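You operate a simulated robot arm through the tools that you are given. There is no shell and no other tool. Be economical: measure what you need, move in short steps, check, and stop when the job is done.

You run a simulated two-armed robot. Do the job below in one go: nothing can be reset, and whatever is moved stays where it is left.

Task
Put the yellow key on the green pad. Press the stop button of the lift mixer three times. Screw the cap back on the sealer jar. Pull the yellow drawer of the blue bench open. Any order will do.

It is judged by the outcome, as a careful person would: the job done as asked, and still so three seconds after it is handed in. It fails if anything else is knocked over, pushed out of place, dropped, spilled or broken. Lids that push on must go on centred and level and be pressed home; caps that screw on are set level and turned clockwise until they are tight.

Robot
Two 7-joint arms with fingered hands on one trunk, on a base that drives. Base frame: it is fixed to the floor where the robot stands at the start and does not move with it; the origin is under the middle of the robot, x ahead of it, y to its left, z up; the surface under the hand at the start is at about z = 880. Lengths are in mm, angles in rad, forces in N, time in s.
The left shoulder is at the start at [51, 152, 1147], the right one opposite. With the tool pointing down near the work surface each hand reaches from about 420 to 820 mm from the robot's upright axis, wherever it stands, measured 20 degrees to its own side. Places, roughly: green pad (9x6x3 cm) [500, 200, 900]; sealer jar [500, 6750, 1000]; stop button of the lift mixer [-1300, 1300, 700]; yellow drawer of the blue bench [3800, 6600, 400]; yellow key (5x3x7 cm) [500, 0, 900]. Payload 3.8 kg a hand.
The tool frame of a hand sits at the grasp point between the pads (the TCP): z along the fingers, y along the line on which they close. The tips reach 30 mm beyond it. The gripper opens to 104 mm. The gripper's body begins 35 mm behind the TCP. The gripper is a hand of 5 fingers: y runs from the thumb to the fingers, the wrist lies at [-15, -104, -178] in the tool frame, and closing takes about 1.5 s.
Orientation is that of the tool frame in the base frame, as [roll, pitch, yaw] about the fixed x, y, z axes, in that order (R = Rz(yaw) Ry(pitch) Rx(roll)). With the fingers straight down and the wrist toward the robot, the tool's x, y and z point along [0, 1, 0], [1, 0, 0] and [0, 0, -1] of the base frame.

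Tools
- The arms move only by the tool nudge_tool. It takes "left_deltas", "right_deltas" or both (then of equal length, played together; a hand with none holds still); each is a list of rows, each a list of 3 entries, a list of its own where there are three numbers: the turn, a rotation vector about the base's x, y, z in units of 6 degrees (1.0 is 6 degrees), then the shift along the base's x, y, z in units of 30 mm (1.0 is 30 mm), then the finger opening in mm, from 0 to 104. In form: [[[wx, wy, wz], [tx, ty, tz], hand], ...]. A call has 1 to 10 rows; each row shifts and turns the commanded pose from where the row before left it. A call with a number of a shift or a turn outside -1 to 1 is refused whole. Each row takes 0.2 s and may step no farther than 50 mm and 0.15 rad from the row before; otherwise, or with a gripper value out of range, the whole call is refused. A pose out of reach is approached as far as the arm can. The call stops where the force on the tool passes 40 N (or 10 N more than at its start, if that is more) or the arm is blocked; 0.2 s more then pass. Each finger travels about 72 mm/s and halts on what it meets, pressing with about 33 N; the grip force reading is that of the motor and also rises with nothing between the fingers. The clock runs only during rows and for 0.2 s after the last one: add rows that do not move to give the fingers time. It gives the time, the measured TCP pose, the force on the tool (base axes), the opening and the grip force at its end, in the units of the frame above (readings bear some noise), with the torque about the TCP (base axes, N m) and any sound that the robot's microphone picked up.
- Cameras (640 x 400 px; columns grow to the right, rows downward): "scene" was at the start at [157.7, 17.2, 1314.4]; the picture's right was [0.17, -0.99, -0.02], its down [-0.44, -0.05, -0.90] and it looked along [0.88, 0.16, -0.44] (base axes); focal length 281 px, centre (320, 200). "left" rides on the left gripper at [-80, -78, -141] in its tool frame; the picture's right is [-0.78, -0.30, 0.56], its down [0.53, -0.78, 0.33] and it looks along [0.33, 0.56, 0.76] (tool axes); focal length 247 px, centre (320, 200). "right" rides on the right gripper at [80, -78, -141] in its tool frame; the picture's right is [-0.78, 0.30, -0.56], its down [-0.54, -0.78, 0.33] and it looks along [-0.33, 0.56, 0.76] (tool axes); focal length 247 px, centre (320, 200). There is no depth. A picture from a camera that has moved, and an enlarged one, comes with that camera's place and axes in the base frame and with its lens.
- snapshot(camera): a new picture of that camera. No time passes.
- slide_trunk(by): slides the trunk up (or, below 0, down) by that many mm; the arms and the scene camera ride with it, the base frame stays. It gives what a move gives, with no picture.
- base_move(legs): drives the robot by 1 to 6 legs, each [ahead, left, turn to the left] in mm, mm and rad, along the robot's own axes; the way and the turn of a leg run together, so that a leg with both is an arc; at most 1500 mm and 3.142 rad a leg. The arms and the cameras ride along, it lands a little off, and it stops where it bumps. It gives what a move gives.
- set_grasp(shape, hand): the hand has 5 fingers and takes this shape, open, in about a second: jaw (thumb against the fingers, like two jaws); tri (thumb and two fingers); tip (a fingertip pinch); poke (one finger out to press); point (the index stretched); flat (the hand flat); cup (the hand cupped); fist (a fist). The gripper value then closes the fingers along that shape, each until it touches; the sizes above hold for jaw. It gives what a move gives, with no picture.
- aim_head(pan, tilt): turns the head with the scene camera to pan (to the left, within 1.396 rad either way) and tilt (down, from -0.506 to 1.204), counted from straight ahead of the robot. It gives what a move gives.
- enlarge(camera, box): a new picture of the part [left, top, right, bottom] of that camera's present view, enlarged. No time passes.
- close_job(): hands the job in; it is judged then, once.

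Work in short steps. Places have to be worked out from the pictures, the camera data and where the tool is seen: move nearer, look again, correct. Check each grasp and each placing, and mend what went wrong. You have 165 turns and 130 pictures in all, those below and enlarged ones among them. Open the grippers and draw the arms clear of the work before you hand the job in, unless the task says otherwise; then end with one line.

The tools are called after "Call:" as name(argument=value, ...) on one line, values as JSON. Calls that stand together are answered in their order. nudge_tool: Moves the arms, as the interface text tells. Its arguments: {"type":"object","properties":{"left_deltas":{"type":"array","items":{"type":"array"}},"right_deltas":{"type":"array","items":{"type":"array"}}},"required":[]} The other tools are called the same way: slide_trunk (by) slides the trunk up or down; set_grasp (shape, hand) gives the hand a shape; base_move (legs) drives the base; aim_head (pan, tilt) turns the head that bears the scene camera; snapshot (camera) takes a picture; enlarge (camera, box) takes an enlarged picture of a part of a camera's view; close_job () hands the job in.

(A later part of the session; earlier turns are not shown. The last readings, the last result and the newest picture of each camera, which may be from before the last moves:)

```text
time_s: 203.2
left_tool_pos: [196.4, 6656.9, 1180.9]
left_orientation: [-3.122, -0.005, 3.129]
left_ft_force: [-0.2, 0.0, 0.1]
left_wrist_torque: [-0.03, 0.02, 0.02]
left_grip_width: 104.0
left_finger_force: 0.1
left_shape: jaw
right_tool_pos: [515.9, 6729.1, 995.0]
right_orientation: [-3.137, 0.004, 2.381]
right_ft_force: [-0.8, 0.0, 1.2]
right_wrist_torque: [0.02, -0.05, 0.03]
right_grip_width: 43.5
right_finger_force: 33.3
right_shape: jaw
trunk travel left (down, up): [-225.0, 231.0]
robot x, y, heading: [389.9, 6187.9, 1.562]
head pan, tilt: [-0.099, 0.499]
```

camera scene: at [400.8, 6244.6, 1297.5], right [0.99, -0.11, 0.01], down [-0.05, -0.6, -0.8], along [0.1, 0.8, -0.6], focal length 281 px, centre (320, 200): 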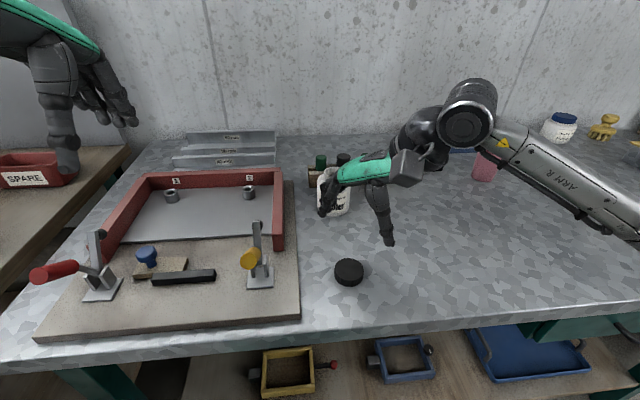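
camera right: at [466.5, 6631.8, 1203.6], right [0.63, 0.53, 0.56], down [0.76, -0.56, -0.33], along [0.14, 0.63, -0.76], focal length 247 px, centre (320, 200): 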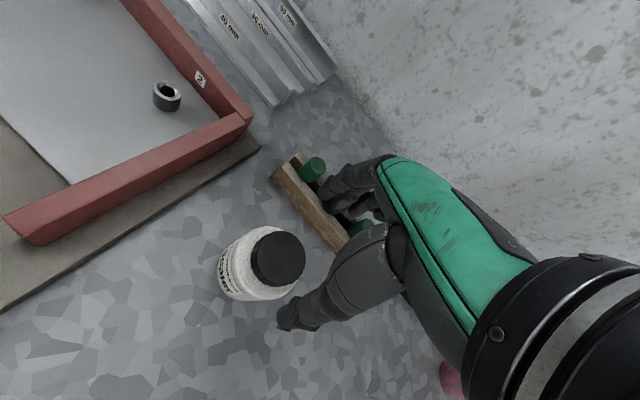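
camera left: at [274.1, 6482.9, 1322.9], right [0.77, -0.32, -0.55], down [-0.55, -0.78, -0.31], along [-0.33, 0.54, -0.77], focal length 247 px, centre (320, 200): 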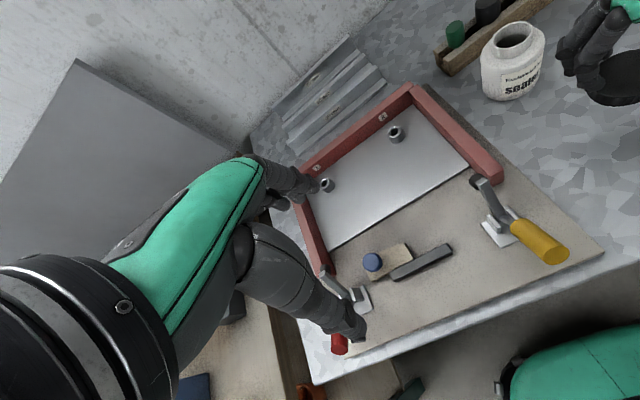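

Torque stays low. I continue to about −95°.

Call:
nudge_tool(right_deltas=[[[0, 0, -0.9], [0, 0, -0.01], 30], [[0, 0, -0.9], [0, 0, 0], 30], [[0, 0, -0.9], [0, 0, -0.01], 30], [[0, 0, -0.9], [0, 0, 0], 30], [[0, 0, -0.9], [0, 0, -0.01], 30], [[0, 0, -0.9], [0, 0, 0], 30], [[0, 0, -0.9], [0, 0, -0.01], 30], [[0, 0, -0.9], [0, 0, 0], 30], [[0, 0, 0], [0, 0, 0], 30]])

Call:
enlarge(camera="scene", box=[300, 160, 400, 260])

```text
time_s: 205.2
left_tool_pos: [196.2, 6655.1, 1181.5]
left_orientation: [-3.121, -0.005, 3.129]
left_ft_force: [0.4, 0.3, 0.1]
left_wrist_torque: [-0.02, -0.01, -0.02]
left_grip_width: 103.9
left_finger_force: 0.0
left_shape: jaw
right_tool_pos: [515.9, 6728.7, 993.3]
right_orientation: [-3.136, 0.004, 1.627]
right_ft_force: [2.1, 1.3, 5.1]
right_wrist_torque: [0.02, -0.14, 0.01]
right_grip_width: 43.7
right_finger_force: 33.3
right_shape: jaw
trunk travel left (down, up): [-225.0, 231.0]
robot x, y, heading: [387.6, 6184.2, 1.559]
head pan, tilt: [-0.099, 0.499]
```

```text
4.00 times, centred on (350, 210) of scene
camera zoom: at [402.2, 6341.8, 1297.7], right [0.99, -0.11, 0.01], down [-0.05, -0.59, -0.8], along [0.09, 0.8, -0.6], focal length 1126 px, centre (200, 160)
```

zoom: 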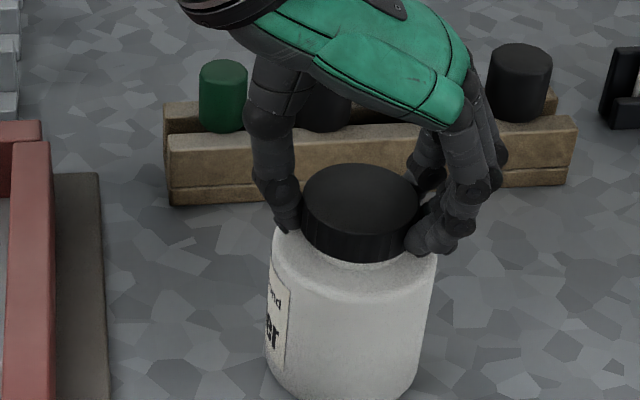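

The jar has turned along (label by ~70° of the 105° stroke), and the cap is down near the shoulder, so it may be almost tight. Pressing increases the jar's grip on the table: I press and turn a bit more, reading the torque.

Call:
nudge_tool(right_deltas=[[[0, 0, 0], [0, 0, -0.1], 30], [[0, 0, 0], [0, 0, -0.08], 30], [[0, 0, -0.7], [0, 0, 0], 30], [[0, 0, -0.7], [0, 0, 0], 30], [[0, 0, -0.7], [0, 0, 0], 30]])

```text
time_s: 206.4
left_tool_pos: [193.7, 6652.0, 1180.8]
left_orientation: [-3.126, -0.007, 3.128]
left_ft_force: [0.2, 0.2, 0.1]
left_wrist_torque: [-0.02, 0.01, 0.05]
left_grip_width: 103.8
left_finger_force: 0.1
left_shape: jaw
right_tool_pos: [516.2, 6726.5, 990.4]
right_orientation: [-3.138, -0.004, 1.405]
right_ft_force: [6.9, 6.1, 39.0]
right_wrist_torque: [0.09, -0.64, 0.14]
right_grip_width: 46.3
right_finger_force: 33.3
right_shape: jaw
trunk travel left (down, up): [-225.0, 231.0]
robot x, y, heading: [392.5, 6191.8, 1.564]
head pan, tilt: [-0.099, 0.499]
```

Torque now 0.14 N·m under 39 N, near the limit. I ease off, release, go back counter-clockwise in the air, re-grip and make another stroke with moderate pressure.

Call:
nudge_tool(right_deltas=[[[0, 0, 0], [0, 0, 0.15], 30], [[0, 0, 0], [0, 0, 0], 48], [[0, 0, 0], [0, 0, 0], 56], [[0, 0, 0], [0, 0, 0], 66], [[0, 0, 0], [0, 0, 0], 78], [[0, 0, 0], [0, 0, 0], 90], [[0, 0, 0], [0, 0, 0.7], 90], [[0, 0, 0], [0, 0, 0.9], 90], [[0, 0, 1], [0, 0, 0], 90], [[0, 0, 1], [0, 0, 0], 90]])

Call:
nudge_tool(right_deltas=[[[0, 0, 1], [0, 0, 0], 90], [[0, 0, 1], [0, 0, 0], 90], [[0, 0, 1], [0, 0, 0], 90], [[0, 0, 1], [0, 0, 0], 90], [[0, 0, 1], [0, 0, 0], 90], [[0, 0, 1], [0, 0, 0], 90], [[0, 0, 1], [0, 0, 0], 90], [[0, 0, 1], [0, 0, 0], 90], [[0, 0, 1], [0, 0, 0], 90], [[0, 0, 1], [0, 0, 0], 90]])

Call:
nudge_tool(right_deltas=[[[0, 0, 1], [0, 0, 0], 90], [[0, 0, 1], [0, 0, 0], 90], [[0, 0, 1], [0, 0, 0], 90], [[0, 0, 1], [0, 0, 0], 90], [[0, 0, 1], [0, 0, 0], 90], [[0, 0, 1], [0, 0, 0], 90], [[0, 0, 1], [0, 0, 0], 90], [[0, 0, 0], [0, 0, 0], 90]])

Call:
enlarge(camera="scene", box=[310, 170, 390, 250])

```text
time_s: 208.6
left_tool_pos: [194.9, 6654.5, 1180.4]
left_orientation: [-3.122, -0.005, 3.128]
left_ft_force: [0.5, 0.3, 1.2]
left_wrist_torque: [0.01, 0.02, 0.0]
left_grip_width: 103.7
left_finger_force: 0.1
left_shape: jaw
right_tool_pos: [516.7, 6728.5, 1039.8]
right_orientation: [-3.137, 0.004, 1.618]
right_ft_force: [0.1, -0.2, -0.6]
right_wrist_torque: [-0.03, 0.03, 0.0]
right_grip_width: 90.0
right_finger_force: 0.0
right_shape: jaw
trunk travel left (down, up): [-225.0, 231.0]
robot x, y, heading: [387.5, 6190.0, 1.561]
head pan, tilt: [-0.099, 0.499]
```

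```text
time_s: 210.8
left_tool_pos: [195.7, 6656.1, 1180.3]
left_orientation: [-3.122, -0.005, 3.129]
left_ft_force: [-0.5, 0.3, 0.6]
left_wrist_torque: [-0.03, -0.03, 0.01]
left_grip_width: 104.0
left_finger_force: 0.1
left_shape: jaw
right_tool_pos: [515.2, 6727.7, 1040.2]
right_orientation: [-3.137, 0.005, 2.666]
right_ft_force: [0.2, 0.1, 0.2]
right_wrist_torque: [0.0, 0.04, -0.01]
right_grip_width: 89.7
right_finger_force: 0.1
right_shape: jaw
trunk travel left (down, up): [-225.0, 231.0]
robot x, y, heading: [389.5, 6190.1, 1.562]
head pan, tilt: [-0.099, 0.499]
```

```text
time_s: 212.6
left_tool_pos: [195.1, 6655.7, 1181.7]
left_orientation: [-3.121, -0.004, 3.129]
left_ft_force: [-0.6, -0.3, -0.6]
left_wrist_torque: [0.0, -0.01, 0.0]
left_grip_width: 103.7
left_finger_force: 0.1
left_shape: jaw
right_tool_pos: [515.9, 6728.2, 1041.0]
right_orientation: [-3.138, 0.005, -2.885]
right_ft_force: [0.3, -0.1, -0.4]
right_wrist_torque: [-0.01, 0.02, -0.01]
right_grip_width: 89.7
right_finger_force: 0.0
right_shape: jaw
trunk travel left (down, up): [-225.0, 231.0]
robot x, y, heading: [391.2, 6188.0, 1.565]
head pan, tilt: [-0.099, 0.499]
```

```text
5.00 times, centred on (350, 210) of scene
camera zoom: at [401.8, 6342.3, 1297.7], right [0.99, -0.11, 0.01], down [-0.05, -0.59, -0.8], along [0.09, 0.8, -0.6], focal length 1407 px, centre (170, 150)
```

zoom: 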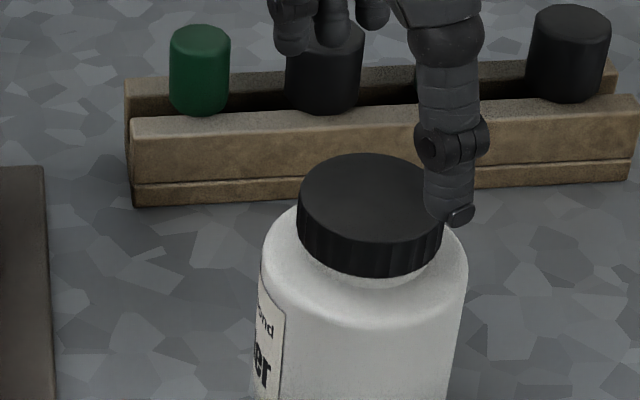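

The cap is level and low; in the last pressed turn the jar turned only ~3° while the cap turned ~13°, so pressing helps. I re-grip and do a pressed stroke.

Call:
nudge_tool(right_deltas=[[[0, 0, 0], [0.03, 0, -0.8], 90], [[0, 0, 0], [0, 0, -0.7], 90], [[0, 0, 0], [0, 0, 0], 78], [[0, 0, 0], [0, 0, 0], 66], [[0, 0, 0], [0, 0, 0], 56], [[0, 0, 0], [0, 0, 0], 48], [[0, 0, 0], [0, 0, 0], 42], [[0, 0, 0], [0, 0, 0], 36], [[0, 0, 0], [0, 0, 0], 30], [[0, 0, 0], [0, 0, 0], 30]])

Call:
nudge_tool(right_deltas=[[[0, 0, 0], [0, 0, -0.1], 30], [[0, 0, 0], [0, 0, -0.06], 30], [[0, 0, -0.8], [0, 0, 0], 30], [[0, 0, -0.8], [0, 0, 0], 30], [[0, 0, -0.8], [0, 0, 0], 30], [[0, 0, -0.8], [0, 0, 0], 30]])

```text
time_s: 214.8
left_tool_pos: [194.9, 6656.0, 1180.3]
left_orientation: [-3.122, -0.005, 3.128]
left_ft_force: [-0.1, 0.7, -0.1]
left_wrist_torque: [-0.01, 0.01, 0.01]
left_grip_width: 103.9
left_finger_force: 0.1
left_shape: jaw
right_tool_pos: [519.4, 6729.0, 996.4]
right_orientation: [-3.136, 0.005, -2.886]
right_ft_force: [0.3, -0.7, 0.1]
right_wrist_torque: [-0.04, 0.03, -0.04]
right_grip_width: 44.4
right_finger_force: 32.7
right_shape: jaw
trunk travel left (down, up): [-225.0, 231.0]
robot x, y, heading: [394.5, 6189.9, 1.564]
head pan, tilt: [-0.099, 0.499]
```

```text
time_s: 216.2
left_tool_pos: [193.8, 6653.3, 1181.8]
left_orientation: [-3.125, -0.005, 3.129]
left_ft_force: [-1.0, 0.0, 0.5]
left_wrist_torque: [0.0, 0.03, -0.01]
left_grip_width: 103.8
left_finger_force: 0.1
left_shape: jaw
right_tool_pos: [516.7, 6727.4, 991.4]
right_orientation: [3.14, 0.004, 3.061]
right_ft_force: [1.4, 1.6, 22.4]
right_wrist_torque: [0.27, -0.08, 0.03]
right_grip_width: 45.1
right_finger_force: 33.2
right_shape: jaw
trunk travel left (down, up): [-225.0, 231.0]
robot x, y, heading: [391.3, 6189.0, 1.563]
head pan, tilt: [-0.099, 0.499]
```

Torque only 0.03 N·m under 22 N, so the cap is turning on a still jar. I continue.

Call:
nudge_tool(right_deltas=[[[0, 0, -0.8], [0, 0, 0], 30], [[0, 0, -0.8], [0, 0, 0], 30], [[0, 0, -0.8], [0, 0, 0], 30], [[0, 0, -0.8], [0, 0, 0], 30], [[0, 0, -0.8], [0, 0, 0], 30], [[0, 0, -0.8], [0, 0, 0], 30], [[0, 0, -0.8], [0, 0, 0], 30], [[0, 0, -0.8], [0, 0, 0], 30]])

Call:
nudge_tool(right_deltas=[[[0, 0, -0.8], [0, 0, 0], 30], [[0, 0, -0.8], [0, 0, 0], 30], [[0, 0, -0.8], [0, 0, 0], 30], [[0, 0, -0.8], [0, 0, 0], 30], [[0, 0, -0.8], [0, 0, 0], 30], [[0, 0, -0.8], [0, 0, 0], 30], [[0, 0, -0.8], [0, 0, 0], 30]])

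```text
time_s: 218.0
left_tool_pos: [193.9, 6653.7, 1180.8]
left_orientation: [-3.123, -0.004, 3.13]
left_ft_force: [0.1, 0.5, -0.3]
left_wrist_torque: [0.0, 0.0, -0.01]
left_grip_width: 103.9
left_finger_force: 0.0
left_shape: jaw
right_tool_pos: [515.1, 6727.2, 991.4]
right_orientation: [-3.14, 0.005, 2.392]
right_ft_force: [-0.3, 1.3, 22.9]
right_wrist_torque: [0.21, -0.23, 0.03]
right_grip_width: 45.4
right_finger_force: 33.8
right_shape: jaw
trunk travel left (down, up): [-225.0, 231.0]
robot x, y, heading: [390.5, 6190.6, 1.565]
head pan, tilt: [-0.099, 0.499]
```

```text
time_s: 219.6
left_tool_pos: [193.7, 6653.7, 1179.8]
left_orientation: [-3.123, -0.004, 3.129]
left_ft_force: [0.1, 1.1, -0.6]
left_wrist_torque: [-0.01, -0.01, -0.02]
left_grip_width: 104.0
left_finger_force: 0.1
left_shape: jaw
right_tool_pos: [516.0, 6727.6, 990.8]
right_orientation: [-3.139, 0.004, 1.803]
right_ft_force: [-1.8, 4.8, 22.6]
right_wrist_torque: [0.15, -0.17, 0.04]
right_grip_width: 45.5
right_finger_force: 32.7
right_shape: jaw
trunk travel left (down, up): [-225.0, 231.0]
robot x, y, heading: [392.7, 6188.2, 1.561]
head pan, tilt: [-0.099, 0.499]
```

The cap turns easily on a still jar; not yet tight. I make a further full stroke: release, turn back, re-grip, press lightly, turn.

Call:
nudge_tool(right_deltas=[[[0, 0, 0], [0, 0, 0.16], 30], [[0, 0, 0], [0, 0, 0], 48], [[0, 0, 0], [0, 0, 0], 56], [[0, 0, 0], [0, 0, 0], 66], [[0, 0, 0], [0, 0, 0], 78], [[0, 0, 0], [0, 0, 0], 90], [[0, 0, 0], [0, 0, 0.7], 90], [[0, 0, 0], [0, 0, 0.8], 90], [[0, 0, 1], [0, 0, 0], 90], [[0, 0, 1], [0, 0, 0], 90]])

Call:
nudge_tool(right_deltas=[[[0, 0, 1], [0, 0, 0], 90], [[0, 0, 1], [0, 0, 0], 90], [[0, 0, 1], [0, 0, 0], 90], [[0, 0, 1], [0, 0, 0], 90], [[0, 0, 1], [0, 0, 0], 90], [[0, 0, 1], [0, 0, 0], 90], [[0, 0, 1], [0, 0, 0], 90], [[0, 0, 1], [0, 0, 0], 90], [[0, 0, 1], [0, 0, 0], 90], [[0, 0, 1], [0, 0, 0], 90]])

Call:
nudge_tool(right_deltas=[[[0, 0, 1], [0, 0, 0], 90], [[0, 0, 1], [0, 0, 0], 90], [[0, 0, 1], [0, 0, 0], 90], [[0, 0, 0], [0, 0, 0], 90]])

Call:
nudge_tool(right_deltas=[[[0, 0, 0], [0.03, 0, -0.8], 90], [[0, 0, 0], [0, 0, -0.7], 90], [[0, 0, 0], [0, 0, 0], 78], [[0, 0, 0], [0, 0, 0], 66], [[0, 0, 0], [0, 0, 0], 56], [[0, 0, 0], [0, 0, 0], 48], [[0, 0, 0], [0, 0, 0], 42], [[0, 0, 0], [0, 0, 0], 36], [[0, 0, 0], [0, 0, 0], 30], [[0, 0, 0], [0, 0, 0], 30]])

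Call:
nudge_tool(right_deltas=[[[0, 0, 0], [0, 0, -0.1], 30], [[0, 0, 0], [0, 0, -0.04], 30], [[0, 0, -0.8], [0, 0, 0], 30], [[0, 0, -0.8], [0, 0, 0], 30], [[0, 0, -0.8], [0, 0, 0], 30], [[0, 0, -0.8], [0, 0, 0], 30], [[0, 0, -0.8], [0, 0, 0], 30], [[0, 0, -0.8], [0, 0, 0], 30]])

Call:
nudge_tool(right_deltas=[[[0, 0, -0.8], [0, 0, 0], 30], [[0, 0, -0.8], [0, 0, 0], 30], [[0, 0, -0.8], [0, 0, 0], 30], [[0, 0, -0.8], [0, 0, 0], 30], [[0, 0, -0.8], [0, 0, 0], 30], [[0, 0, -0.8], [0, 0, 0], 30], [[0, 0, -0.8], [0, 0, 0], 30], [[0, 0, -0.8], [0, 0, 0], 30], [[0, 0, -0.8], [0, 0, 0], 30], [[0, 0, -0.8], [0, 0, 0], 30]])

```text
time_s: 221.8
left_tool_pos: [195.5, 6655.0, 1181.7]
left_orientation: [-3.123, -0.005, 3.128]
left_ft_force: [0.6, -0.3, 1.1]
left_wrist_torque: [0.0, 0.01, -0.01]
left_grip_width: 103.9
left_finger_force: 0.1
left_shape: jaw
right_tool_pos: [517.2, 6727.8, 1040.3]
right_orientation: [-3.138, 0.008, 2.014]
right_ft_force: [-0.1, -0.6, -0.4]
right_wrist_torque: [0.0, 0.02, -0.01]
right_grip_width: 89.7
right_finger_force: 0.1
right_shape: jaw
trunk travel left (down, up): [-225.0, 231.0]
robot x, y, heading: [390.9, 6188.2, 1.56]
head pan, tilt: [-0.099, 0.499]
```

```text
time_s: 224.0
left_tool_pos: [195.3, 6655.6, 1179.6]
left_orientation: [-3.121, -0.006, 3.131]
left_ft_force: [0.1, -0.2, -0.2]
left_wrist_torque: [-0.01, -0.01, -0.01]
left_grip_width: 104.3
left_finger_force: 0.0
left_shape: jaw
right_tool_pos: [517.1, 6729.4, 1039.8]
right_orientation: [-3.139, 0.006, 3.064]
right_ft_force: [0.3, 0.0, 0.7]
right_wrist_torque: [0.01, -0.01, 0.0]
right_grip_width: 89.6
right_finger_force: 0.0
right_shape: jaw
trunk travel left (down, up): [-225.0, 231.0]
robot x, y, heading: [391.7, 6187.7, 1.565]
head pan, tilt: [-0.099, 0.499]
```

```text
time_s: 225.0
left_tool_pos: [195.4, 6656.9, 1180.7]
left_orientation: [-3.122, -0.005, 3.129]
left_ft_force: [-0.5, 0.0, -0.1]
left_wrist_torque: [0.0, 0.02, 0.03]
left_grip_width: 103.9
left_finger_force: 0.0
left_shape: jaw
right_tool_pos: [517.4, 6729.5, 1040.6]
right_orientation: [-3.137, 0.006, -2.907]
right_ft_force: [-0.1, -0.5, 0.0]
right_wrist_torque: [0.01, 0.02, 0.03]
right_grip_width: 89.9
right_finger_force: 0.0
right_shape: jaw
trunk travel left (down, up): [-225.0, 231.0]
robot x, y, heading: [392.1, 6187.1, 1.562]
head pan, tilt: [-0.099, 0.499]
```

```text
time_s: 227.2
left_tool_pos: [195.3, 6655.4, 1181.1]
left_orientation: [-3.122, -0.006, 3.129]
left_ft_force: [0.7, 0.3, -0.1]
left_wrist_torque: [0.0, 0.0, -0.01]
left_grip_width: 103.8
left_finger_force: 0.0
left_shape: jaw
right_tool_pos: [517.4, 6729.8, 995.0]
right_orientation: [-3.138, 0.005, -2.907]
right_ft_force: [0.4, -0.7, 0.0]
right_wrist_torque: [-0.02, -0.03, 0.06]
right_grip_width: 43.9
right_finger_force: 33.2
right_shape: jaw
trunk travel left (down, up): [-225.0, 231.0]
robot x, y, heading: [391.1, 6186.4, 1.563]
head pan, tilt: [-0.099, 0.499]
```

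```text
time_s: 229.0
left_tool_pos: [195.0, 6653.9, 1180.9]
left_orientation: [-3.124, -0.004, 3.129]
left_ft_force: [0.7, 0.0, 0.0]
left_wrist_torque: [-0.01, -0.05, 0.02]
left_grip_width: 103.6
left_finger_force: 0.0
left_shape: jaw
right_tool_pos: [518.3, 6728.2, 993.0]
right_orientation: [3.14, 0.006, 2.873]
right_ft_force: [-2.2, 2.1, 20.8]
right_wrist_torque: [0.2, 0.02, 0.04]
right_grip_width: 44.9
right_finger_force: 33.1
right_shape: jaw
trunk travel left (down, up): [-225.0, 231.0]
robot x, y, heading: [388.6, 6188.6, 1.557]
head pan, tilt: [-0.099, 0.499]
```

```text
time_s: 231.2
left_tool_pos: [194.1, 6652.6, 1180.6]
left_orientation: [-3.122, -0.002, 3.13]
left_ft_force: [0.6, 0.7, 0.8]
left_wrist_torque: [0.03, -0.03, 0.02]
left_grip_width: 104.1
left_finger_force: 0.1
left_shape: jaw
right_tool_pos: [518.4, 6726.9, 991.9]
right_orientation: [3.141, 0.004, 2.035]
right_ft_force: [-2.0, 2.9, 16.6]
right_wrist_torque: [0.14, -0.07, 0.05]
right_grip_width: 45.3
right_finger_force: 33.2
right_shape: jaw
trunk travel left (down, up): [-225.0, 231.0]
robot x, y, heading: [390.6, 6184.9, 1.564]
head pan, tilt: [-0.099, 0.499]
```

Force eases as the cap descends; still no stop. I continue this stroke further and then look.

Call:
nudge_tool(right_deltas=[[[0, 0, -0.8], [0, 0, -0.02], 30], [[0, 0, -0.8], [0, 0, 0], 30], [[0, 0, -0.8], [0, 0, 0], 30], [[0, 0, -0.8], [0, 0, 0], 30], [[0, 0, -0.8], [0, 0, 0], 30], [[0, 0, -0.8], [0, 0, 0], 30], [[0, 0, -0.8], [0, 0, 0], 30], [[0, 0, -0.8], [0, 0, 0], 30]])

Call:
enlarge(camera="scene", box=[310, 170, 390, 250])

```text
time_s: 233.0
left_tool_pos: [194.0, 6656.1, 1181.6]
left_orientation: [-3.123, -0.004, 3.128]
left_ft_force: [-0.2, 0.1, 0.0]
left_wrist_torque: [-0.01, 0.02, -0.02]
left_grip_width: 103.8
left_finger_force: 0.0
left_shape: jaw
right_tool_pos: [518.6, 6727.3, 990.8]
right_orientation: [-3.137, 0.004, 1.363]
right_ft_force: [0.1, 5.7, 17.8]
right_wrist_torque: [0.1, -0.19, 0.18]
right_grip_width: 45.1
right_finger_force: 32.7
right_shape: jaw
trunk travel left (down, up): [-225.0, 231.0]
robot x, y, heading: [389.5, 6186.2, 1.562]
head pan, tilt: [-0.099, 0.499]
```

```text
5.00 times, centred on (350, 210) of scene
camera zoom: at [401.4, 6341.3, 1297.8], right [0.99, -0.11, 0.01], down [-0.05, -0.59, -0.8], along [0.09, 0.8, -0.6], focal length 1407 px, centre (170, 150)
```

zoom: 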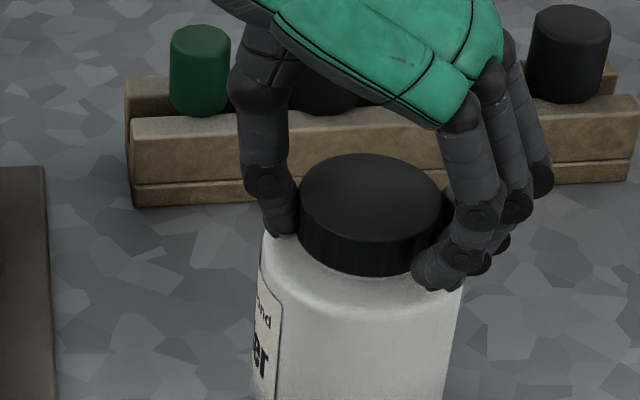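

The jar did not turn during these strokes, and torque has now risen to 0.18 N·m. I turn a little further to see whether it has come tight.

Call:
nudge_tool(right_deltas=[[[0, 0, -0.8], [0, 0, 0], 30], [[0, 0, -0.8], [0, 0, 0], 30], [[0, 0, 0], [0, 0, 0], 30]])

```text
time_s: 233.8
left_tool_pos: [195.8, 6653.7, 1182.6]
left_orientation: [-3.125, -0.005, 3.128]
left_ft_force: [-0.6, 1.2, -0.5]
left_wrist_torque: [-0.03, -0.02, 0.04]
left_grip_width: 104.1
left_finger_force: 0.1
left_shape: jaw
right_tool_pos: [518.5, 6727.9, 991.8]
right_orientation: [-3.138, 0.004, 1.197]
right_ft_force: [3.0, 3.0, 18.0]
right_wrist_torque: [-0.03, -0.32, 0.18]
right_grip_width: 45.3
right_finger_force: 32.6
right_shape: jaw
trunk travel left (down, up): [-225.0, 231.0]
robot x, y, heading: [391.9, 6186.8, 1.559]
head pan, tilt: [-0.099, 0.499]
```

Torque holds at 0.18 N·m: probably tight with the jar now slipping. I make one more re-gripped stroke with firmer pressure to confirm and tighten.

Call:
nudge_tool(right_deltas=[[[0, 0, 0], [0, 0, 0.13], 30], [[0, 0, 0], [0, 0, 0], 48], [[0, 0, 0], [0, 0, 0], 56], [[0, 0, 0], [0, 0, 0], 66], [[0, 0, 0], [0, 0, 0], 78], [[0, 0, 0], [0, 0, 0], 90], [[0, 0, 0], [0, 0, 0.7], 90], [[0, 0, 0], [0, 0, 0.8], 90], [[0, 0, 1], [0, 0, 0], 90], [[0, 0, 1], [0, 0, 0], 90]])

Call:
nudge_tool(right_deltas=[[[0, 0, 1], [0, 0, 0], 90], [[0, 0, 1], [0, 0, 0], 90], [[0, 0, 1], [0, 0, 0], 90], [[0, 0, 1], [0, 0, 0], 90], [[0, 0, 1], [0, 0, 0], 90], [[0, 0, 1], [0, 0, 0], 90], [[0, 0, 1], [0, 0, 0], 90], [[0, 0, 1], [0, 0, 0], 90], [[0, 0, 1], [0, 0, 0], 90], [[0, 0, 1], [0, 0, 0], 90]])

Call:
nudge_tool(right_deltas=[[[0, 0, 1], [0, 0, 0], 90], [[0, 0, 1], [0, 0, 0], 90], [[0, 0, 1], [0, 0, 0], 90], [[0, 0, 1], [0, 0, 0], 90], [[0, 0, 1], [0, 0, 0], 90], [[0, 0, 1], [0, 0, 0], 90], [[0, 0, 0], [0, 0, 0], 90]])

Call:
nudge_tool(right_deltas=[[[0, 0, 0], [0, 0, -0.8], 90], [[0, 0, 0], [0, 0, -0.7], 90], [[0, 0, 0], [0, 0, 0], 78], [[0, 0, 0], [0, 0, 0], 66], [[0, 0, 0], [0, 0, 0], 56], [[0, 0, 0], [0, 0, 0], 48], [[0, 0, 0], [0, 0, 0], 42], [[0, 0, 0], [0, 0, 0], 36], [[0, 0, 0], [0, 0, 0], 30], [[0, 0, 0], [0, 0, 0], 30]])

Call:
nudge_tool(right_deltas=[[[0, 0, 0], [0, 0, -0.1], 30], [[0, 0, 0], [0, 0, -0.06], 30], [[0, 0, -0.8], [0, 0, 0], 30], [[0, 0, -0.8], [0, 0, 0], 30], [[0, 0, -0.8], [0, 0, 0], 30]])

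Call:
nudge_tool(right_deltas=[[[0, 0, -0.8], [0, 0, 0], 30], [[0, 0, -0.8], [0, 0, 0], 30], [[0, 0, -0.8], [0, 0, 0], 30], [[0, 0, -0.8], [0, 0, 0], 30], [[0, 0, -0.8], [0, 0, 0], 30], [[0, 0, -0.8], [0, 0, 0], 30]])

```text
time_s: 236.0
left_tool_pos: [196.2, 6655.4, 1180.6]
left_orientation: [-3.123, -0.005, 3.129]
left_ft_force: [0.7, 0.3, -0.1]
left_wrist_torque: [0.01, 0.0, 0.0]
left_grip_width: 104.1
left_finger_force: 0.1
left_shape: jaw
right_tool_pos: [518.3, 6729.0, 1040.3]
right_orientation: [-3.135, 0.006, 1.408]
right_ft_force: [-0.2, -0.4, -0.3]
right_wrist_torque: [-0.02, -0.01, 0.01]
right_grip_width: 89.6
right_finger_force: 0.1
right_shape: jaw
trunk travel left (down, up): [-225.0, 231.0]
robot x, y, heading: [394.8, 6187.5, 1.564]
head pan, tilt: [-0.099, 0.499]
```

```text
time_s: 238.2
left_tool_pos: [195.6, 6656.5, 1180.7]
left_orientation: [-3.122, -0.005, 3.129]
left_ft_force: [-0.7, 0.1, 0.0]
left_wrist_torque: [0.01, -0.01, -0.03]
left_grip_width: 104.1
left_finger_force: 0.0
left_shape: jaw
right_tool_pos: [518.8, 6729.4, 1037.9]
right_orientation: [-3.136, 0.005, 2.457]
right_ft_force: [0.5, -0.3, -0.7]
right_wrist_torque: [0.0, 0.03, 0.0]
right_grip_width: 89.8
right_finger_force: 0.1
right_shape: jaw
trunk travel left (down, up): [-225.0, 231.0]
robot x, y, heading: [391.9, 6186.0, 1.556]
head pan, tilt: [-0.099, 0.499]
```

```text
time_s: 239.8
left_tool_pos: [194.3, 6655.8, 1180.0]
left_orientation: [-3.122, -0.005, 3.13]
left_ft_force: [-0.4, -1.1, -0.6]
left_wrist_torque: [0.01, 0.02, 0.0]
left_grip_width: 103.5
left_finger_force: 0.2
left_shape: jaw
right_tool_pos: [517.3, 6729.1, 1038.8]
right_orientation: [-3.137, 0.005, 3.085]
right_ft_force: [-0.3, 0.5, 0.1]
right_wrist_torque: [0.01, 0.01, 0.02]
right_grip_width: 89.8
right_finger_force: 0.2
right_shape: jaw
trunk travel left (down, up): [-225.0, 231.0]
robot x, y, heading: [390.0, 6187.5, 1.564]
head pan, tilt: [-0.099, 0.499]
```

```text
time_s: 242.0
left_tool_pos: [195.7, 6656.1, 1180.7]
left_orientation: [-3.123, -0.006, 3.13]
left_ft_force: [-0.1, 0.8, 0.2]
left_wrist_torque: [0.02, 0.0, 0.0]
left_grip_width: 104.0
left_finger_force: 0.1
left_shape: jaw
right_tool_pos: [516.9, 6731.2, 995.8]
right_orientation: [-3.138, 0.006, 3.083]
right_ft_force: [0.2, -1.2, 0.8]
right_wrist_torque: [-0.01, -0.02, 0.01]
right_grip_width: 44.1
right_finger_force: 32.9
right_shape: jaw
trunk travel left (down, up): [-225.0, 231.0]
robot x, y, heading: [391.2, 6188.8, 1.562]
head pan, tilt: [-0.099, 0.499]
```

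```text
time_s: 243.2
left_tool_pos: [193.7, 6653.3, 1180.9]
left_orientation: [-3.125, -0.004, 3.129]
left_ft_force: [0.1, 0.4, 0.5]
left_wrist_torque: [0.01, 0.01, 0.05]
left_grip_width: 104.0
left_finger_force: 0.1
left_shape: jaw
right_tool_pos: [516.6, 6728.9, 993.1]
right_orientation: [3.137, 0.003, 2.83]
right_ft_force: [-1.1, 4.8, 25.5]
right_wrist_torque: [0.39, -0.16, 0.32]
right_grip_width: 45.2
right_finger_force: 33.1
right_shape: jaw
trunk travel left (down, up): [-225.0, 231.0]
robot x, y, heading: [391.1, 6186.1, 1.557]
head pan, tilt: [-0.099, 0.499]
```

```text
time_s: 244.6
left_tool_pos: [193.8, 6653.0, 1181.3]
left_orientation: [-3.122, -0.003, 3.127]
left_ft_force: [0.3, 0.2, 0.4]
left_wrist_torque: [0.01, 0.01, -0.01]
left_grip_width: 104.0
left_finger_force: 0.0
left_shape: jaw
right_tool_pos: [517.9, 6727.6, 992.0]
right_orientation: [3.141, -0.001, 2.327]
right_ft_force: [1.5, 4.0, 27.7]
right_wrist_torque: [0.33, -0.47, 0.41]
right_grip_width: 44.8
right_finger_force: 33.1
right_shape: jaw
trunk travel left (down, up): [-225.0, 231.0]
robot x, y, heading: [389.2, 6186.2, 1.563]
head pan, tilt: [-0.099, 0.499]
```

The torque went straight up to 0.3–0.4 N·m: the cap is tight. I ease off, release and raise the hand clear, then check once.

Call:
nudge_tool(right_deltas=[[[0, 0, 0], [0, 0, 0.16], 30], [[0, 0, 0], [0, 0, 0], 48], [[0, 0, 0], [0, 0, 0], 56], [[0, 0, 0], [0, 0, 0], 66], [[0, 0, 0], [0, 0, 0], 78], [[0, 0, 0], [0, 0, 0], 92], [[0, 0, 0], [0, 0, 0.7], 92], [[0, 0, 0], [0, 0, 1], 92], [[0, 0, 0], [0, 0, 1], 92], [[0, 0, 0], [0, 0, 1], 92]])

Call:
nudge_tool(right_deltas=[[[0, 0, 1], [0, 0, 1], 92], [[0, 0, 1], [0, -0.5, 0.8], 92], [[0, 0, 1], [0.5, -0.8, 0], 92], [[0, 0, 1], [0.5, -0.8, 0], 92], [[0, 0, 1], [0.5, -0.8, 0], 92], [[0, 0, 1], [0.5, -0.8, 0], 92], [[0, 0, 1], [0.5, -0.8, 0], 92], [[0, 0, 0], [0.5, -0.8, 0], 92]])

Call:
enlarge(camera="scene", box=[250, 130, 450, 280])

```text
time_s: 246.8
left_tool_pos: [194.2, 6654.9, 1181.1]
left_orientation: [-3.122, -0.005, 3.13]
left_ft_force: [-0.4, 0.8, 0.4]
left_wrist_torque: [0.02, -0.01, 0.04]
left_grip_width: 103.9
left_finger_force: 0.0
left_shape: jaw
right_tool_pos: [516.6, 6728.9, 1107.4]
right_orientation: [-3.138, 0.007, 2.331]
right_ft_force: [-0.6, 0.0, -0.4]
right_wrist_torque: [0.01, 0.01, -0.01]
right_grip_width: 92.0
right_finger_force: 0.0
right_shape: jaw
trunk travel left (down, up): [-225.0, 231.0]
robot x, y, heading: [390.2, 6189.8, 1.558]
head pan, tilt: [-0.099, 0.499]
```

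```text
time_s: 248.6
left_tool_pos: [195.2, 6654.4, 1181.0]
left_orientation: [-3.123, -0.005, 3.131]
left_ft_force: [1.3, -0.8, 0.0]
left_wrist_torque: [0.01, -0.03, 0.0]
left_grip_width: 103.6
left_finger_force: 0.1
left_shape: jaw
right_tool_pos: [608.8, 6566.9, 1159.6]
right_orientation: [-3.137, 0.007, 3.063]
right_ft_force: [0.3, 0.1, 0.3]
right_wrist_torque: [0.03, -0.04, 0.01]
right_grip_width: 91.8
right_finger_force: 0.0
right_shape: jaw
trunk travel left (down, up): [-225.0, 231.0]
robot x, y, heading: [391.0, 6186.7, 1.567]
head pan, tilt: [-0.099, 0.499]
```

```text
2.67 times, centred on (350, 205) of scene
camera zoom: at [402.5, 6341.2, 1297.8], right [0.99, -0.11, 0.01], down [-0.05, -0.59, -0.8], along [0.09, 0.8, -0.6], focal length 750 px, centre (240, 187)
```

zoom: 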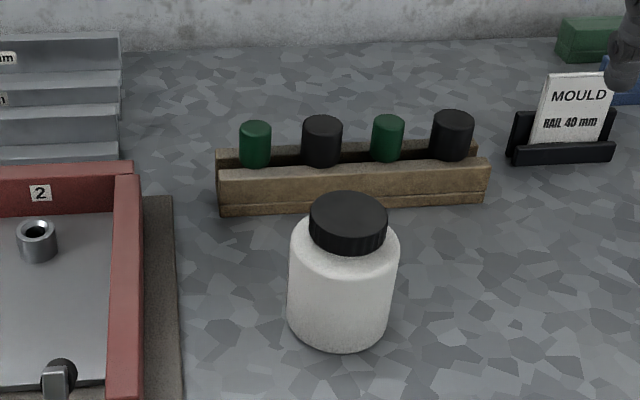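

The cap is on, level and tight; the jar stands upright. Now the drawer: I back away 550 mm and look to the right along the benches.

Call:
base_move(legs=[[-550, 0, 0]])

Call:
aim_head(pan=-1.1, tilt=0.2)

Call:
snapshot(camera="scene")

```text
time_s: 251.8
left_tool_pos: [186.7, 6109.7, 1180.1]
left_orientation: [-3.12, -0.005, -3.141]
left_ft_force: [0.1, 0.2, -0.3]
left_wrist_torque: [0.02, 0.0, -0.02]
left_grip_width: 103.8
left_finger_force: 0.0
left_shape: jaw
right_tool_pos: [601.2, 6027.1, 1159.3]
right_orientation: [-3.135, 0.005, 3.076]
right_ft_force: [0.9, 0.0, 1.0]
right_wrist_torque: [0.01, 0.02, 0.0]
right_grip_width: 92.0
right_finger_force: 0.0
right_shape: jaw
trunk travel left (down, up): [-225.0, 231.0]
robot x, y, heading: [390.7, 5643.6, 1.575]
head pan, tilt: [-0.099, 0.499]
```

```text
time_s: 253.0
left_tool_pos: [187.0, 6108.7, 1180.4]
left_orientation: [-3.122, -0.005, -3.141]
left_ft_force: [-0.3, 0.4, -0.3]
left_wrist_torque: [-0.03, 0.01, -0.02]
left_grip_width: 104.3
left_finger_force: 0.1
left_shape: jaw
right_tool_pos: [602.1, 6026.2, 1159.1]
right_orientation: [-3.136, 0.005, 3.074]
right_ft_force: [0.0, 0.1, -0.1]
right_wrist_torque: [0.03, 0.01, 0.01]
right_grip_width: 91.9
right_finger_force: 0.1
right_shape: jaw
trunk travel left (down, up): [-225.0, 231.0]
robot x, y, heading: [390.6, 5639.1, 1.577]
head pan, tilt: [-1.1, 0.201]
```

```text
5 pictures are left
camera scene: at [473.1, 5754.0, 1331.9], right [0.46, -0.88, 0.13], down [-0.18, -0.23, -0.96], along [0.87, 0.42, -0.26], focal length 281 px, centre (320, 200)
```

scene: 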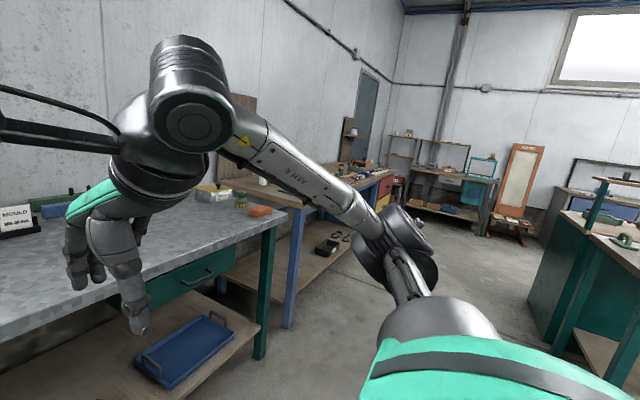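

The blue bench runs along the wall from x ≈ 1880 to ≈ 3900, and the aisle at y ≈ 5640 is free. I strafe right to x ≈ 3650 and look at the drawer.

Call:
base_move(legs=[[0, -1450, 0], [0, -1450, 0], [0, -350, 0]])

Call:
aim_head(pan=-0.2, tilt=0.55)

Call:
nudge_tool(right_deltas=[[[0, 0, 0], [0.8, -0.3, 0], 92], [[0, 0, 0], [0.8, -0.3, 0], 92], [[0, 0, 0], [0.8, -0.3, 0], 92], [[0, 0, 0], [0.8, 0, 0], 92]])

Call:
snapshot(camera="scene")

```text
time_s: 268.7
left_tool_pos: [3409.1, 6072.2, 1180.8]
left_orientation: [-3.121, -0.003, 3.1]
left_ft_force: [-0.2, -0.3, 0.9]
left_wrist_torque: [0.0, 0.02, 0.02]
left_grip_width: 103.7
left_finger_force: 0.1
left_shape: jaw
right_tool_pos: [3818.4, 5974.1, 1159.1]
right_orientation: [-3.136, 0.005, 3.034]
right_ft_force: [0.1, -0.6, -0.5]
right_wrist_torque: [-0.01, 0.01, -0.05]
right_grip_width: 92.0
right_finger_force: 0.2
right_shape: jaw
trunk travel left (down, up): [-225.0, 231.0]
robot x, y, heading: [3590.1, 5603.4, 1.536]
head pan, tilt: [-1.1, 0.201]
```

```text
time_s: 269.9
left_tool_pos: [3408.2, 6073.7, 1182.0]
left_orientation: [-3.122, -0.005, 3.101]
left_ft_force: [0.5, 0.4, -0.4]
left_wrist_torque: [0.0, 0.0, 0.02]
left_grip_width: 104.0
left_finger_force: 0.0
left_shape: jaw
right_tool_pos: [3817.8, 5974.7, 1158.5]
right_orientation: [-3.137, 0.005, 3.034]
right_ft_force: [0.3, -0.2, -0.3]
right_wrist_torque: [0.0, 0.03, 0.03]
right_grip_width: 91.7
right_finger_force: 0.0
right_shape: jaw
trunk travel left (down, up): [-225.0, 231.0]
robot x, y, heading: [3589.3, 5600.0, 1.537]
head pan, tilt: [-0.201, 0.55]
```

```text
time_s: 270.9
left_tool_pos: [3409.0, 6072.3, 1180.6]
left_orientation: [-3.124, -0.006, 3.102]
left_ft_force: [0.7, -0.9, 0.3]
left_wrist_torque: [0.0, -0.02, 0.0]
left_grip_width: 103.8
left_finger_force: 0.0
left_shape: jaw
right_tool_pos: [3916.5, 5946.6, 1157.9]
right_orientation: [-3.138, 0.004, 3.034]
right_ft_force: [-0.5, 0.3, -0.3]
right_wrist_torque: [0.01, -0.03, 0.0]
right_grip_width: 92.1
right_finger_force: 0.0
right_shape: jaw
trunk travel left (down, up): [-225.0, 231.0]
robot x, y, heading: [3593.7, 5601.6, 1.532]
head pan, tilt: [-0.201, 0.55]
```

```text
4 pictures are left
camera scene: at [3616.1, 5750.0, 1293.6], right [0.97, -0.23, 0.03], down [-0.13, -0.62, -0.77], along [0.2, 0.75, -0.63], focal length 281 px, centre (320, 200)
```

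scene: 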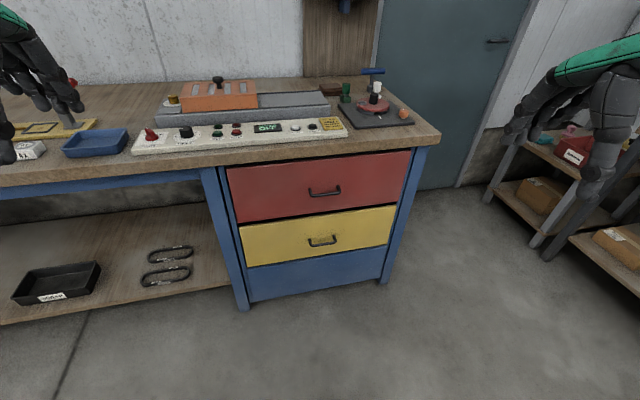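

A clear view: the yellow drawer's bar handle is at about [3835, 6510, 435], front face at y ≈ 6540. I square up, drive 200 mm nearer and lower the trunk.

Call:
base_move(legs=[[0, 0, 0.038], [200, 0, 0]])

Call:
slide_trunk(by=-220)

```text
time_s: 272.9
left_tool_pos: [3392.7, 6265.1, 1181.3]
left_orientation: [-3.122, -0.006, 3.135]
left_ft_force: [0.0, 0.8, -0.5]
left_wrist_torque: [0.04, 0.01, 0.01]
left_grip_width: 103.7
left_finger_force: 0.1
left_shape: jaw
right_tool_pos: [3905.3, 6155.0, 1158.2]
right_orientation: [-3.139, 0.006, 3.069]
right_ft_force: [0.3, -0.2, -1.0]
right_wrist_torque: [-0.04, -0.02, 0.02]
right_grip_width: 91.8
right_finger_force: 0.0
right_shape: jaw
trunk travel left (down, up): [-225.0, 231.0]
robot x, y, heading: [3591.0, 5801.1, 1.567]
head pan, tilt: [-0.201, 0.55]
```

```text
time_s: 275.2
left_tool_pos: [3393.3, 6265.1, 961.5]
left_orientation: [-3.125, -0.006, 3.134]
left_ft_force: [-0.7, 0.4, 0.5]
left_wrist_torque: [0.01, 0.02, 0.02]
left_grip_width: 103.9
left_finger_force: 0.1
left_shape: jaw
right_tool_pos: [3905.2, 6153.9, 939.2]
right_orientation: [-3.137, 0.005, 3.066]
right_ft_force: [0.0, -0.8, 0.8]
right_wrist_torque: [-0.03, 0.05, 0.01]
right_grip_width: 92.1
right_finger_force: 0.1
right_shape: jaw
trunk travel left (down, up): [-5.0, 451.0]
robot x, y, heading: [3594.1, 5801.1, 1.566]
head pan, tilt: [-0.201, 0.55]
```

I bring the right hand down and ahead to [3835, 6400, 520], pitching the fingers 45° forward.

Call:
nudge_tool(right_deltas=[[[0.5, 0, 0.07], [-0.17, 0.58, -1], 92], [[0.5, 0, 0.07], [-0.17, 0.58, -1], 92], [[0.5, 0, 0.07], [-0.17, 0.58, -1], 92], [[0.5, 0, 0.07], [-0.17, 0.58, -1], 92], [[0.5, 0, 0.07], [-0.17, 0.58, -1], 92], [[0.5, 0, 0.07], [-0.17, 0.58, -1], 92], [[0.5, 0, 0.07], [-0.17, 0.58, -1], 92], [[0.5, 0, 0.07], [-0.17, 0.58, -1], 92], [[0.5, 0, 0.07], [-0.17, 0.58, -1], 92], [[0.5, 0, 0.07], [-0.17, 0.58, -1], 92]])

Call:
nudge_tool(right_deltas=[[[0.6, 0, 0], [-0.15, 0.58, -1], 92], [[0.6, 0, 0], [-0.15, 0.58, -1], 92], [[0.6, 0, 0], [-0.15, 0.58, -1], 92], [[0.7, 0, 0], [-0.15, 0.58, -1], 92], [[0, 0, 0], [0, 0, 0], 92]])

```text
time_s: 277.4
left_tool_pos: [3392.1, 6265.4, 961.1]
left_orientation: [-3.123, -0.007, 3.135]
left_ft_force: [0.0, 0.2, -0.4]
left_wrist_torque: [-0.04, -0.02, 0.01]
left_grip_width: 103.9
left_finger_force: 0.2
left_shape: jaw
right_tool_pos: [3897.4, 6368.8, 710.7]
right_orientation: [2.665, -0.017, 3.128]
right_ft_force: [0.0, -0.7, 0.9]
right_wrist_torque: [0.02, 0.02, 0.0]
right_grip_width: 92.0
right_finger_force: 0.1
right_shape: jaw
right hand out of reach, approached as far as the arm can: row 2, 3, 4, 5, 6, 10
trunk travel left (down, up): [-5.0, 451.0]
robot x, y, heading: [3588.5, 5797.8, 1.566]
head pan, tilt: [-0.201, 0.55]
```

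```text
time_s: 278.6
left_tool_pos: [3393.1, 6266.3, 961.6]
left_orientation: [-3.123, -0.006, 3.133]
left_ft_force: [0.0, 0.0, -1.1]
left_wrist_torque: [0.0, 0.01, 0.02]
left_grip_width: 103.9
left_finger_force: 0.1
left_shape: jaw
right_tool_pos: [3897.2, 6368.3, 710.9]
right_orientation: [2.665, -0.017, 3.129]
right_ft_force: [-0.3, -1.4, 0.8]
right_wrist_torque: [-0.01, -0.01, 0.0]
right_grip_width: 91.8
right_finger_force: 0.1
right_shape: jaw
right hand out of reach, approached as far as the arm can: row 1, 2, 3, 4
trunk travel left (down, up): [-5.0, 451.0]
robot x, y, heading: [3591.2, 5799.2, 1.564]
head pan, tilt: [-0.201, 0.55]
```

The arm is stuck in a cramped posture (too near, not too far). I back the base 160 mm and extend the hand ahead first.

Call:
base_move(legs=[[-160, 0, 0]])

Call:
nudge_tool(right_deltas=[[[0, 0, 0], [-0.4, 0.8, 0], 92], [[0, 0, 0], [-0.4, 0.8, 0], 92], [[0, 0, 0], [-0.4, 0.8, 0], 92], [[0, 0, 0], [-0.4, 0.8, 0], 92], [[0, 0, 0], [0, 0.8, 0], 92], [[0.8, 0, 0], [0, 0, -0.3], 92], [[0.8, 0, 0], [0, 0, -0.3], 92], [[0.8, 0, 0], [0, 0, -0.3], 92]])

```text
time_s: 280.0
left_tool_pos: [3391.1, 6104.2, 961.3]
left_orientation: [-3.123, -0.006, 3.136]
left_ft_force: [-0.5, -0.1, 0.1]
left_wrist_torque: [-0.01, -0.02, 0.0]
left_grip_width: 104.0
left_finger_force: 0.0
left_shape: jaw
right_tool_pos: [3896.0, 6208.4, 710.9]
right_orientation: [2.664, -0.018, 3.134]
right_ft_force: [1.6, 0.7, 0.0]
right_wrist_torque: [0.0, -0.01, 0.01]
right_grip_width: 92.1
right_finger_force: 0.0
right_shape: jaw
trunk travel left (down, up): [-5.0, 451.0]
robot x, y, heading: [3591.8, 5641.6, 1.57]
head pan, tilt: [-0.201, 0.55]
```

```text
time_s: 281.8
left_tool_pos: [3391.6, 6106.1, 960.9]
left_orientation: [-3.121, -0.004, 3.136]
left_ft_force: [-0.1, 0.5, 0.9]
left_wrist_torque: [-0.01, -0.03, 0.02]
left_grip_width: 104.0
left_finger_force: 0.0
left_shape: jaw
right_tool_pos: [3841.9, 6328.7, 704.7]
right_orientation: [2.558, -0.023, -3.094]
right_ft_force: [0.2, 0.0, 0.0]
right_wrist_torque: [0.0, 0.0, 0.03]
right_grip_width: 92.0
right_finger_force: 0.1
right_shape: jaw
right hand out of reach, approached as far as the arm can: row 6, 7, 8
trunk travel left (down, up): [-5.0, 451.0]
robot x, y, heading: [3592.2, 5639.1, 1.576]
head pan, tilt: [-0.201, 0.55]
```

Ahead works; pitching further does not at this lateral offset. I bring the hand more in line with the shoulder (x −90) and try again.

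Call:
nudge_tool(right_deltas=[[[0, 0, -0.3], [-0.9, 0, 0.3], 92], [[0, 0, -0.2], [-0.9, 0, 0.3], 92], [[0, 0, 0], [-0.9, 0, 0.3], 92], [[0.7, 0, 0], [0, 0, 0], 92], [[0.7, 0, 0], [0, 0, -0.5], 92], [[0.7, 0, 0], [0, 0, -0.8], 92], [[0.7, 0, 0], [0, 0, -0.8], 92]])

```text
time_s: 283.4
left_tool_pos: [3392.2, 6106.0, 959.8]
left_orientation: [-3.121, -0.004, 3.134]
left_ft_force: [-0.4, 0.2, -0.1]
left_wrist_torque: [0.03, 0.0, 0.04]
left_grip_width: 103.7
left_finger_force: 0.0
left_shape: jaw
right_tool_pos: [3864.8, 6315.1, 697.8]
right_orientation: [2.527, -0.027, -3.123]
right_ft_force: [-0.3, 1.0, 0.2]
right_wrist_torque: [0.01, 0.01, -0.02]
right_grip_width: 91.8
right_finger_force: 0.0
right_shape: jaw
right hand out of reach, approached as far as the arm can: row 1, 2, 3, 4, 5, 6, 7
trunk travel left (down, up): [-5.0, 451.0]
robot x, y, heading: [3589.7, 5641.8, 1.573]
head pan, tilt: [-0.201, 0.55]
```

The arm sits in a bad posture. I go back up to z ≈ 900 with the hand pointing down, in line with the shoulder, and then retrace the path that worked for the button.

Call:
nudge_tool(right_deltas=[[[-0.6, 0, 0], [0, -0.3, 0.9], 92], [[-0.6, 0, 0], [0, -0.3, 0.9], 92], [[-0.6, 0, 0], [0, -0.3, 0.9], 92], [[-0.6, 0, 0], [0, -0.3, 0.9], 92], [[-0.6, 0, 0], [-0.3, 0, 0.9], 92], [[-0.6, 0, 0], [-0.6, 0, 0.9], 92], [[-0.6, 0, 0], [-0.6, 0, 0.9], 92], [[-0.6, 0, 0], [-0.6, 0, 0.9], 92], [[-0.6, 0, 0], [-0.6, 0, 0.9], 92], [[-0.5, 0, 0], [-0.6, 0, 0.6], 92]])

Call:
nudge_tool(right_deltas=[[[1, 0, 0], [-0.2, 0.6, -0.3], 92], [[1, 0, 0], [-0.2, 0.6, -0.3], 92], [[1, 0, 0], [0, 0.6, -0.3], 92], [[1, 0, 0], [0, 0.6, -0.3], 92], [[1, 0, 0], [0, 0.5, -0.5], 92], [[1, 0, 0], [0, 0.5, -0.5], 92], [[1, 0, 0], [0, 0.3, -0.5], 92], [[1, 0, 0], [0, 0, -0.5], 92], [[1, 0, 0], [0, 0, -0.5], 92]])

```text
time_s: 285.6
left_tool_pos: [3390.2, 6105.6, 961.1]
left_orientation: [-3.123, -0.003, 3.137]
left_ft_force: [-0.5, 0.1, 0.4]
left_wrist_torque: [0.01, -0.02, -0.02]
left_grip_width: 104.1
left_finger_force: 0.2
left_shape: jaw
right_tool_pos: [3765.4, 6281.1, 959.0]
right_orientation: [-3.135, -0.032, 3.14]
right_ft_force: [-0.2, -0.7, -0.1]
right_wrist_torque: [-0.02, -0.01, -0.01]
right_grip_width: 91.8
right_finger_force: 0.1
right_shape: jaw
trunk travel left (down, up): [-5.0, 451.0]
robot x, y, heading: [3591.6, 5639.1, 1.577]
head pan, tilt: [-0.201, 0.55]
```

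```text
time_s: 287.6
left_tool_pos: [3392.8, 6105.5, 960.3]
left_orientation: [-3.122, -0.005, 3.136]
left_ft_force: [-0.7, 0.2, -0.2]
left_wrist_torque: [0.02, -0.03, 0.01]
left_grip_width: 104.1
left_finger_force: 0.1
left_shape: jaw
right_tool_pos: [3754.4, 6391.2, 869.8]
right_orientation: [2.361, -0.025, -3.117]
right_ft_force: [0.6, 0.3, 0.3]
right_wrist_torque: [0.01, 0.0, 0.02]
right_grip_width: 91.9
right_finger_force: 0.0
right_shape: jaw
right hand out of reach, approached as far as the arm can: row 8, 9
trunk travel left (down, up): [-5.0, 451.0]
robot x, y, heading: [3592.5, 5643.9, 1.567]
head pan, tilt: [-0.201, 0.55]
```

At 45° now but too far ahead. I pull back toward 660 mm ahead while pitching on and descending.

Call:
nudge_tool(right_deltas=[[[0, 0, 0], [0, -0.8, 0], 92], [[0, 0, 0], [0, -0.8, -0.3], 92], [[0.8, 0, 0], [0, -0.8, -0.6], 92], [[0.8, 0, 0], [0, -0.5, -0.8], 92], [[0.8, 0, 0], [0, 0, -0.9], 92], [[0.8, 0, 0], [0, 0, -0.9], 92], [[0.8, 0, 0], [0, 0, -0.9], 92], [[0.8, 0, 0], [0, 0, -0.9], 92]])

```text
time_s: 289.4
left_tool_pos: [3391.2, 6105.0, 961.0]
left_orientation: [-3.122, -0.005, 3.136]
left_ft_force: [-0.1, 0.4, 0.1]
left_wrist_torque: [0.02, -0.02, 0.0]
left_grip_width: 104.0
left_finger_force: 0.0
left_shape: jaw
right_tool_pos: [3754.6, 6342.0, 861.5]
right_orientation: [2.363, -0.023, -3.121]
right_ft_force: [0.1, 0.0, 0.0]
right_wrist_torque: [0.0, 0.0, -0.01]
right_grip_width: 91.7
right_finger_force: 0.0
right_shape: jaw
right hand out of reach, approached as far as the arm can: row 3, 4, 5, 6, 7, 8
trunk travel left (down, up): [-5.0, 451.0]
robot x, y, heading: [3589.7, 5639.0, 1.571]
head pan, tilt: [-0.201, 0.55]
```

Pitch stops at 45°, which is enough. I try pure descent at this orientation.

Call:
nudge_tool(right_deltas=[[[0, 0, 0], [0, 0, -0.9], 92], [[0, 0, 0], [0, 0, -0.9], 92], [[0, 0, 0], [0, 0, -0.9], 92], [[0, 0, 0], [0, 0, -0.9], 92], [[0, 0, 0], [0, 0, -0.9], 92], [[0, 0, 0], [0, 0, -0.9], 92], [[0, 0, 0], [0, 0, -0.9], 92], [[0, 0, 0], [0, 0, -0.9], 92]])

```text
time_s: 291.2
left_tool_pos: [3392.3, 6106.8, 960.7]
left_orientation: [-3.121, -0.005, 3.136]
left_ft_force: [-0.2, 0.0, -0.4]
left_wrist_torque: [-0.01, 0.02, -0.02]
left_grip_width: 104.2
left_finger_force: 0.0
left_shape: jaw
right_tool_pos: [3754.5, 6342.1, 861.7]
right_orientation: [2.364, -0.024, -3.12]
right_ft_force: [0.0, 0.9, 0.3]
right_wrist_torque: [0.0, -0.06, 0.01]
right_grip_width: 91.9
right_finger_force: 0.0
right_shape: jaw
right hand out of reach, approached as far as the arm can: row 1, 2, 3, 4, 5, 6, 7, 8
trunk travel left (down, up): [-5.0, 451.0]
robot x, y, heading: [3594.2, 5644.1, 1.569]
head pan, tilt: [-0.201, 0.55]
```

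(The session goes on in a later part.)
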